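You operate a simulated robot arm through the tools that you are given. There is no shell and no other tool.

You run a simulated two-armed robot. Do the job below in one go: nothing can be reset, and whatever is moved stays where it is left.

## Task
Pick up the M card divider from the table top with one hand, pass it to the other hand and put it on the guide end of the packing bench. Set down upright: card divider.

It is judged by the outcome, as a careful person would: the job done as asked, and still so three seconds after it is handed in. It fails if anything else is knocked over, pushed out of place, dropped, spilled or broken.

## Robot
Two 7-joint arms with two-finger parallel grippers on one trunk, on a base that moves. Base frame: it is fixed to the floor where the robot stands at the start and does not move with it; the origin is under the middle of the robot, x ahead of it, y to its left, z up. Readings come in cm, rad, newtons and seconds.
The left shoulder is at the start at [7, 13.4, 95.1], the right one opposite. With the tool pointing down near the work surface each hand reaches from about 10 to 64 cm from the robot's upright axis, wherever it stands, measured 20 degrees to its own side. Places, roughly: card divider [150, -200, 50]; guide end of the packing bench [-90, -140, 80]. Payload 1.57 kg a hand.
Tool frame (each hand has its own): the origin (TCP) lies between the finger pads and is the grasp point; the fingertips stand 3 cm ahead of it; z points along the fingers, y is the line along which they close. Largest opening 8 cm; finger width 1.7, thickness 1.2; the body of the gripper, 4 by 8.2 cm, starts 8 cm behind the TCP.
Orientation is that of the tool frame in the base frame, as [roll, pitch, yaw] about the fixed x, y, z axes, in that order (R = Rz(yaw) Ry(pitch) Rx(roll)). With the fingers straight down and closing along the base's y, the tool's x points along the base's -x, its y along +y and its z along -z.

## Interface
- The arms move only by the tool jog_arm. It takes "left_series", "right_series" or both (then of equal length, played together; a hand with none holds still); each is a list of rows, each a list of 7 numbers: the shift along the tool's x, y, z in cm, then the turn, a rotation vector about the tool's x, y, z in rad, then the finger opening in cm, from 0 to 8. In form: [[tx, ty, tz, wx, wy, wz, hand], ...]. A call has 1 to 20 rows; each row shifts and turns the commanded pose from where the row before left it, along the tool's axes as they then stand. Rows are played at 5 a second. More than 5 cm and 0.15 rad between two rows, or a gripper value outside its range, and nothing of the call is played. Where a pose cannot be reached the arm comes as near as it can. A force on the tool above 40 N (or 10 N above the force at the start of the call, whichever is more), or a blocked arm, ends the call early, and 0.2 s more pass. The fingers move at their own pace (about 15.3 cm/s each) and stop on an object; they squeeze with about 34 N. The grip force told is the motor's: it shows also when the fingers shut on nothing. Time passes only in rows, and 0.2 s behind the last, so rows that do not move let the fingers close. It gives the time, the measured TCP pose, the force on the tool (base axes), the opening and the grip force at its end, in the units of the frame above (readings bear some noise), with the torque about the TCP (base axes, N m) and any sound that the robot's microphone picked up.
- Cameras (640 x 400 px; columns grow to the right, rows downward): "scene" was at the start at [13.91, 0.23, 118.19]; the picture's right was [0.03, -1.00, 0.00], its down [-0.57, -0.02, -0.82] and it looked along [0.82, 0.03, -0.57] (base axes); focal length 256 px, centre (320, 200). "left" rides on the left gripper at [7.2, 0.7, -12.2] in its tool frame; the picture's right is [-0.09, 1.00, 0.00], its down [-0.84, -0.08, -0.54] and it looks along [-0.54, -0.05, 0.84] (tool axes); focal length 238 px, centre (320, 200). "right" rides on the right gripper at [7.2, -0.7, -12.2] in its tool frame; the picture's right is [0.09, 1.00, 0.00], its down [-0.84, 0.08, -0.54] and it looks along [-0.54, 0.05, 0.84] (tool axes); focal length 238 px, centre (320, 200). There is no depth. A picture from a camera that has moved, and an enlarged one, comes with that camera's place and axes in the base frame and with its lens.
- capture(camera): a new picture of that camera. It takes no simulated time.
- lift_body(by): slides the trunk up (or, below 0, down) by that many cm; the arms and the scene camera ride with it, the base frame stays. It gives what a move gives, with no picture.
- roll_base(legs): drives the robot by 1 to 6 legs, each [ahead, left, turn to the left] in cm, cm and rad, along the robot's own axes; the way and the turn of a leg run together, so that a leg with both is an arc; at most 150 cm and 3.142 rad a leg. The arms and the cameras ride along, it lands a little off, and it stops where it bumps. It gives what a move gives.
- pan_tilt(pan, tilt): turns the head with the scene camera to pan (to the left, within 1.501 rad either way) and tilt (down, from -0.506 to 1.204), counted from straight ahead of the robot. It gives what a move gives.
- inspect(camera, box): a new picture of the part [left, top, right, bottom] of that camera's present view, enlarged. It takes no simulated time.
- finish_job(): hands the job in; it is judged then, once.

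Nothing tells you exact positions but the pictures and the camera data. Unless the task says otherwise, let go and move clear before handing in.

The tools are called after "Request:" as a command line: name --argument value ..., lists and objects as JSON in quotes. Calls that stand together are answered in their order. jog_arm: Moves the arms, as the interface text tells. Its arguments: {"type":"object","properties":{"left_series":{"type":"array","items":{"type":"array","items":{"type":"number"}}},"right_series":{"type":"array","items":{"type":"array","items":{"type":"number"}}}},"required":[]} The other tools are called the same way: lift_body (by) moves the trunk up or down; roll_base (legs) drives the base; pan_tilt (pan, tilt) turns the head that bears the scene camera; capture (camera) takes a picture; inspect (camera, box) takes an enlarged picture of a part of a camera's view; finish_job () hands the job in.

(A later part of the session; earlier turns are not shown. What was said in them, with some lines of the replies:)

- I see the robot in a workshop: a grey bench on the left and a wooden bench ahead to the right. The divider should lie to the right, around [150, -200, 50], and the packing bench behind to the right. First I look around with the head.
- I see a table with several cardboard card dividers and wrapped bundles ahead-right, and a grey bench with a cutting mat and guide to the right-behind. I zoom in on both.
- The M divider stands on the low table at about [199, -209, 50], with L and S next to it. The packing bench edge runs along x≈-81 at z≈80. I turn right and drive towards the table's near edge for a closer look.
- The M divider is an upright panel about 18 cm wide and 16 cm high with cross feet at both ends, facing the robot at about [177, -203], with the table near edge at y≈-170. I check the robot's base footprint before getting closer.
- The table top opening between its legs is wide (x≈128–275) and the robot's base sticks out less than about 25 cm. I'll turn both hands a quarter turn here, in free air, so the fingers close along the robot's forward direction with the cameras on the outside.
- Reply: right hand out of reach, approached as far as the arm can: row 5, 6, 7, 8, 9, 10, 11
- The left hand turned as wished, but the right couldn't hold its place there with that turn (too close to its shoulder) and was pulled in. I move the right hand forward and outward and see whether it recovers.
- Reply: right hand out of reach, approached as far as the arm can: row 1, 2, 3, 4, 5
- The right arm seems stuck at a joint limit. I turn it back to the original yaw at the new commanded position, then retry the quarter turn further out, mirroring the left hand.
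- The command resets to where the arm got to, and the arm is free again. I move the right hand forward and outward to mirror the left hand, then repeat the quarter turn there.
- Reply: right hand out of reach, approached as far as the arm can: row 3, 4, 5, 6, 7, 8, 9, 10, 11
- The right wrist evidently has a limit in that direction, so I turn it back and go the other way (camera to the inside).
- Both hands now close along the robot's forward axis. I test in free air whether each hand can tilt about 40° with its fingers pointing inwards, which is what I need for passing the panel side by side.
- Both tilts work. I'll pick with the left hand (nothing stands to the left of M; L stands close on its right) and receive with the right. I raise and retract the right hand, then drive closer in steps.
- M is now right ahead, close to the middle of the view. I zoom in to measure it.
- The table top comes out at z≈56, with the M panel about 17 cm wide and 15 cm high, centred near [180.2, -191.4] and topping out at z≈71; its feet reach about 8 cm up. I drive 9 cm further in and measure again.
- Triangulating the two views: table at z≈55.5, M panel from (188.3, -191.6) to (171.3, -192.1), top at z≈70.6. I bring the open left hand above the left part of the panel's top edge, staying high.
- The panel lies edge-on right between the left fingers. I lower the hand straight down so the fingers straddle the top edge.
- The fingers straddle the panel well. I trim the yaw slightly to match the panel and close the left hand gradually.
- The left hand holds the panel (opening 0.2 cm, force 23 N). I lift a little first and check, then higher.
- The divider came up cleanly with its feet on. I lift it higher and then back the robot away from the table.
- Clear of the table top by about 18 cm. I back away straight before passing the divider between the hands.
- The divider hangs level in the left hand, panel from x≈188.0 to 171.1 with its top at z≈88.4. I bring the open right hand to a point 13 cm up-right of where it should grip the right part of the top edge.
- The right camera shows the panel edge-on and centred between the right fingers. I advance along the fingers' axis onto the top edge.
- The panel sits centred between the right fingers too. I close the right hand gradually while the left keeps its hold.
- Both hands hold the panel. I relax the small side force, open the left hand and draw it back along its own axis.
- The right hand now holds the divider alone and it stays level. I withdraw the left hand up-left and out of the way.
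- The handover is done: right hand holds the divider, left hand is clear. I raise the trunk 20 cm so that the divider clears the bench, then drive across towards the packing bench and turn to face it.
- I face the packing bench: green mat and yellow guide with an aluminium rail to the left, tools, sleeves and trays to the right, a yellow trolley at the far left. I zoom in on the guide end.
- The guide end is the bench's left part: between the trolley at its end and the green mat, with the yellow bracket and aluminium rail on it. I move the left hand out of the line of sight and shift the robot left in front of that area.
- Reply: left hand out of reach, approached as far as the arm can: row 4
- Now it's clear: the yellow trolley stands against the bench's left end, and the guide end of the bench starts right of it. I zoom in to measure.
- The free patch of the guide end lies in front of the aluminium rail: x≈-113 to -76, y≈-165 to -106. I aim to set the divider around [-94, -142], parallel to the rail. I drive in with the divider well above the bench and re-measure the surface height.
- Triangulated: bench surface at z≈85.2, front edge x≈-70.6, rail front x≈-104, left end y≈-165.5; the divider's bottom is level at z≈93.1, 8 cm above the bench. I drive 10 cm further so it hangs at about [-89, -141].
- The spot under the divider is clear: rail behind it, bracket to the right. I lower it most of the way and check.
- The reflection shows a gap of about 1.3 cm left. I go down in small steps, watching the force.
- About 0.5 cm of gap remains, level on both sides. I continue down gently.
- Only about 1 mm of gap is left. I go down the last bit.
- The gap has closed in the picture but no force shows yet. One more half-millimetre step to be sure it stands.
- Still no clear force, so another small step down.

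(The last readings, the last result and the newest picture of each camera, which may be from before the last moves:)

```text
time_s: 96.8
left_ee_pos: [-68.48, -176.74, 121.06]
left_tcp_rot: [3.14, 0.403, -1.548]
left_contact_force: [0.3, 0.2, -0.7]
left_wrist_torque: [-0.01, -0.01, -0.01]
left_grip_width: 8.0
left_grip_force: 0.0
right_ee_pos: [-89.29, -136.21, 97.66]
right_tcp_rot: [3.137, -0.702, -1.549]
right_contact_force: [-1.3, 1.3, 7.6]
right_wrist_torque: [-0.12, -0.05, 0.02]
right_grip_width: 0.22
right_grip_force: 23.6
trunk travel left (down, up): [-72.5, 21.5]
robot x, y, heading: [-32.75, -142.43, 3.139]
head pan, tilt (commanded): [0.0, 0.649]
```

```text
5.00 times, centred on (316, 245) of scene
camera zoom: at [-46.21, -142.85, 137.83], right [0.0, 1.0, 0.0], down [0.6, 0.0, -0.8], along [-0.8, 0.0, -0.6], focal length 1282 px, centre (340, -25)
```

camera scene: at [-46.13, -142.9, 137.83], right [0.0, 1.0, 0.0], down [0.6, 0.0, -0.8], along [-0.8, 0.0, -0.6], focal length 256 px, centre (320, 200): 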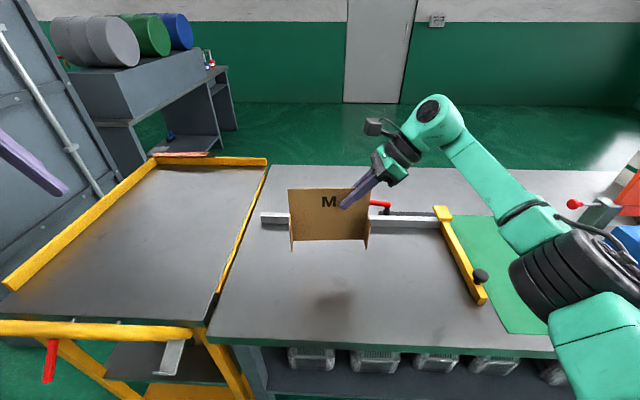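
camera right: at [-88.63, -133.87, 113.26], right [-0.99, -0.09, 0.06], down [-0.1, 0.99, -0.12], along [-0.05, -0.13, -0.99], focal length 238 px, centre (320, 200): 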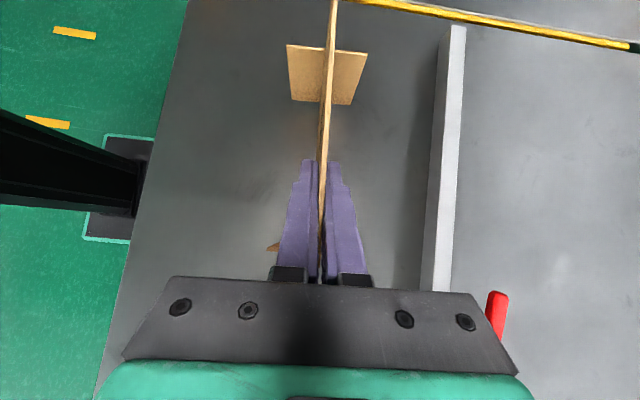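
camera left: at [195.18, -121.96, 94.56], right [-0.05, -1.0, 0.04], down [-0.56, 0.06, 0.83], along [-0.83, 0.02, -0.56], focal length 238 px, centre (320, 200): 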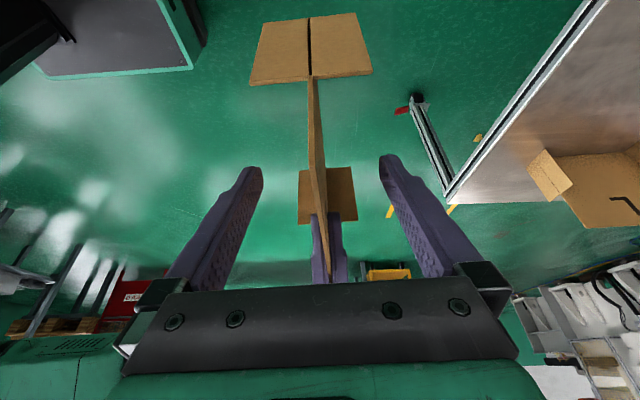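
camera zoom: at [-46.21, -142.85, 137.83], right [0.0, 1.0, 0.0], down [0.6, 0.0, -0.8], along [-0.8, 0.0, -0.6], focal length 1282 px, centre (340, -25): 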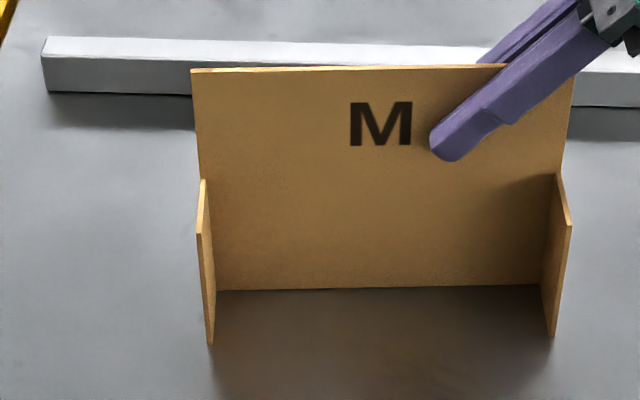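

Contact: 7.6 N upward, the divider stands on the bench. I ease off half a millimetre and open the right hand gradually.

Request:
jog_arm --right_series '[[0.035, 0, -0.042, 0, 0, 0, 0], [0, 0, 0, 0, 0, 0, 0], [0, 0, 0, 0, 0, 0, 0.5], [0, 0, 0, 0, 0, 0, 1], [0, 0, 0, 0, 0, 0, 2], [0, 0, 0, 0, 0, 0, 4], [0, 0, 0, 0, 0, 0, 6], [0, 0, 0, 0, 0, 0, 8], [0, 0, 0, 0, 0, 0, 8]]'

Request:
inspect --camera "scene" --box '[252, 205, 380, 285]'

Request:
capture --camera "right"

```text
time_s: 98.8
left_ee_pos: [-68.69, -176.69, 121.02]
left_tcp_rot: [3.14, 0.401, -1.548]
left_contact_force: [0.5, 0.8, 0.2]
left_wrist_torque: [-0.01, 0.03, 0.0]
left_grip_width: 8.0
left_grip_force: 0.0
right_ee_pos: [-89.35, -136.19, 97.63]
right_tcp_rot: [3.141, -0.7, -1.55]
right_contact_force: [0.5, -0.1, 0.2]
right_wrist_torque: [0.01, 0.02, 0.01]
right_grip_width: 8.0
right_grip_force: 0.1
trunk travel left (down, up): [-72.5, 21.5]
robot x, y, heading: [-32.91, -142.44, 3.139]
head pan, tilt (commanded): [0.0, 0.649]
```

```text
5.00 times, centred on (316, 245) of scene
camera zoom: at [-46.31, -142.89, 137.81], right [0.0, 1.0, 0.0], down [0.6, 0.0, -0.8], along [-0.8, 0.0, -0.6], focal length 1282 px, centre (340, -25)
```

zoom: 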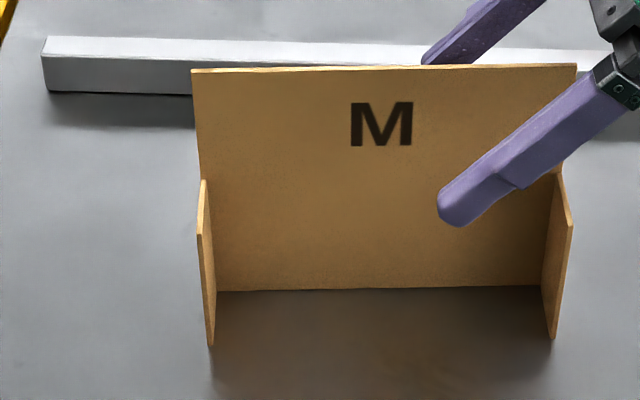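

```text
taken
camera right: at [-88.65, -133.92, 111.58], right [-0.99, -0.09, 0.06], down [-0.1, 0.99, -0.12], along [-0.05, -0.13, -0.99], focal length 238 px, centre (320, 200)
```

right: 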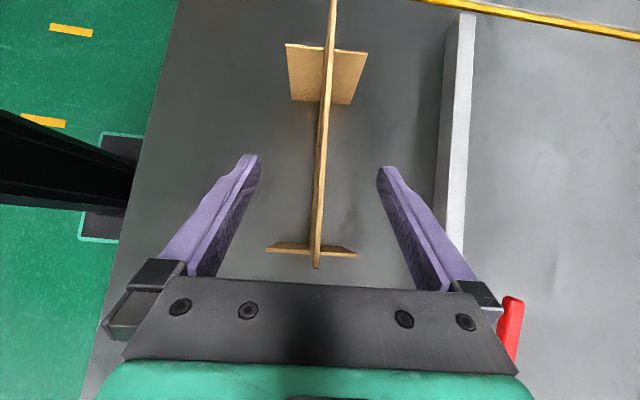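

The divider stands by itself, free of the open fingers. I withdraw the right hand along its axis, up and away.

Request:
jog_arm --right_series '[[0, 0, -2.5, 0, 0, 0, 8], [0, 0, -2.5, 0, 0, 0, 8], [0, 0, -2.5, 0, 0, 0, 8], [0, 0, -2.5, 0, 0, 0, 8], [0, 0, -2.5, 0, 0, 0, 8], [0, 0, -2.5, 0, 0, 0, 8], [0, 0, 0, 0, 0, 0, 8]]'

Request:
capture --camera "scene"

Request:
inspect --camera "scene" --box '[220, 180, 412, 300]'

```text
time_s: 100.4
left_ee_pos: [-68.66, -176.63, 120.97]
left_tcp_rot: [3.141, 0.4, -1.548]
left_contact_force: [0.5, -0.6, 0.3]
left_wrist_torque: [0.02, 0.05, 0.04]
left_grip_width: 8.0
left_grip_force: 0.0
right_ee_pos: [-89.58, -126.65, 109.1]
right_tcp_rot: [3.141, -0.699, -1.549]
right_contact_force: [-0.1, 0.3, -0.3]
right_wrist_torque: [-0.01, 0.01, 0.0]
right_grip_width: 8.0
right_grip_force: 0.1
trunk travel left (down, up): [-72.5, 21.5]
robot x, y, heading: [-32.75, -143.06, 3.138]
head pan, tilt (commanded): [0.0, 0.649]
```

```text
taken
camera scene: at [-46.33, -142.89, 137.81], right [0.0, 1.0, 0.0], down [0.6, 0.0, -0.8], along [-0.8, 0.0, -0.6], focal length 256 px, centre (320, 200)
```

scene: 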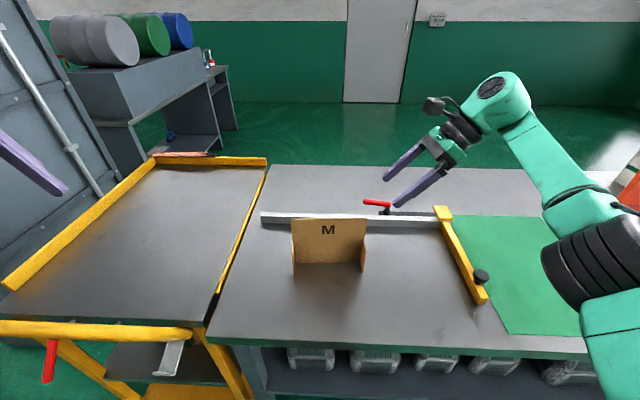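

```text
3.33 times, centred on (316, 240) of scene
camera zoom: at [-46.33, -142.89, 137.81], right [0.0, 1.0, 0.0], down [0.6, 0.0, -0.8], along [-0.8, 0.0, -0.6], focal length 855 px, centre (333, 67)
```

zoom: 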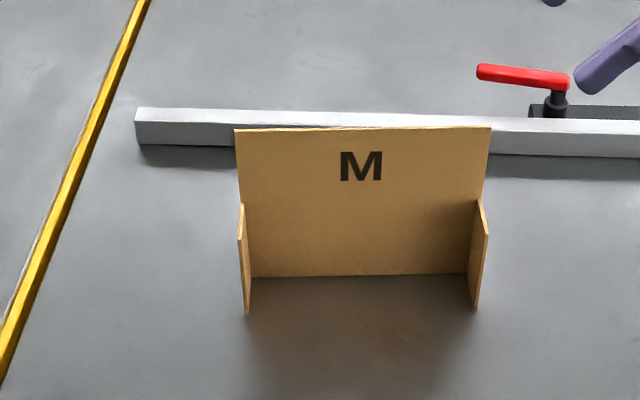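

The divider stands upright on the guide end and nothing else has moved. I lift the right hand a little more and back the robot off before a last check.

Request:
jog_arm --right_series '[[1.93, 0, -2.3, 0, 0, 0, 8], [1.93, 0, -2.3, 0, 0, 0, 8], [0, 0, 0, 0, 0, 0, 8]]'

Request:
roll_base --legs '[[-45, 0, 0]]'

Request:
capture --camera "scene"

Request:
inspect --camera "scene" --box '[220, 120, 476, 280]'

```text
time_s: 101.2
left_ee_pos: [-68.59, -176.65, 121.14]
left_tcp_rot: [3.141, 0.4, -1.547]
left_contact_force: [-1.4, 0.1, -0.8]
left_wrist_torque: [0.04, -0.01, -0.02]
left_grip_width: 8.01
left_grip_force: 0.0
right_ee_pos: [-89.67, -126.61, 115.13]
right_tcp_rot: [3.14, -0.7, -1.55]
right_contact_force: [-0.3, 0.2, 0.2]
right_wrist_torque: [0.0, -0.01, -0.02]
right_grip_width: 8.0
right_grip_force: 0.0
trunk travel left (down, up): [-72.5, 21.5]
robot x, y, heading: [-32.81, -142.8, 3.136]
head pan, tilt (commanded): [0.0, 0.649]
```

```text
time_s: 104.0
left_ee_pos: [-22.65, -176.99, 121.01]
left_tcp_rot: [3.139, 0.4, -1.539]
left_contact_force: [-0.6, 0.3, 0.2]
left_wrist_torque: [-0.01, 0.01, 0.02]
left_grip_width: 7.98
left_grip_force: 0.1
right_ee_pos: [-44.2, -127.11, 115.14]
right_tcp_rot: [-3.139, -0.699, -1.543]
right_contact_force: [0.5, 0.7, -0.8]
right_wrist_torque: [-0.01, 0.01, 0.0]
right_grip_width: 8.0
right_grip_force: 0.2
trunk travel left (down, up): [-72.5, 21.5]
robot x, y, heading: [12.87, -143.17, -3.139]
head pan, tilt (commanded): [0.0, 0.649]
```

```text
taken
camera scene: at [-0.71, -143.01, 137.8], right [0.0, 1.0, 0.0], down [0.61, 0.0, -0.8], along [-0.8, 0.0, -0.61], focal length 256 px, centre (320, 200)
```

scene: 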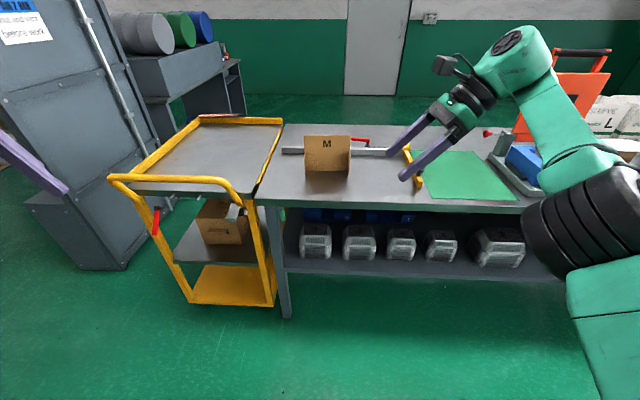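

```text
2.50 times, centred on (348, 200) of scene
camera zoom: at [-0.71, -143.01, 137.8], right [0.0, 1.0, 0.0], down [0.61, 0.0, -0.8], along [-0.8, 0.0, -0.61], focal length 641 px, centre (250, 200)
```

zoom: 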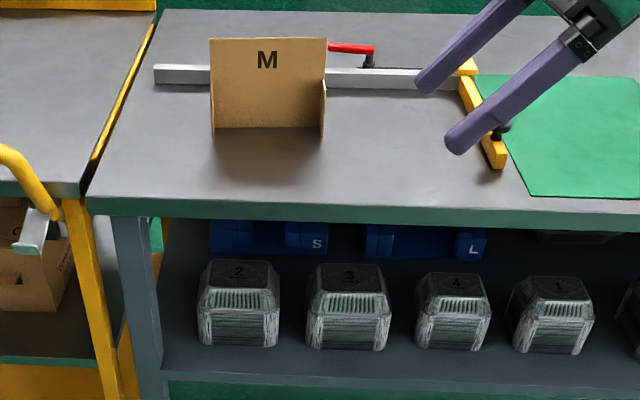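

The M divider stands upright and steady on the guide end of the packing bench, in front of the rail. Both hands are empty and clear of it, and nothing else has moved. I hand the job in.

Request:
finish_job

```text
The job is handed in.
```

The M card divider is standing upright on the guide end of the packing bench, and I've handed the job in. I don't have the judging result yet.

- **Pick and pass:** The left hand lifted it from the table by its top edge. The right hand took it in mid-air, well back from the table.
- **Placement:** It stands at about [-89, -141], in front of the aluminium rail and parallel to it. It was still upright and in place in the last picture, about five seconds after I let go.
- **Surroundings:** The pictures show nothing on the bench knocked or moved, and the L and S dividers were standing undisturbed when I left the table. Both hands are empty and the robot has backed about 45 cm away from the bench.
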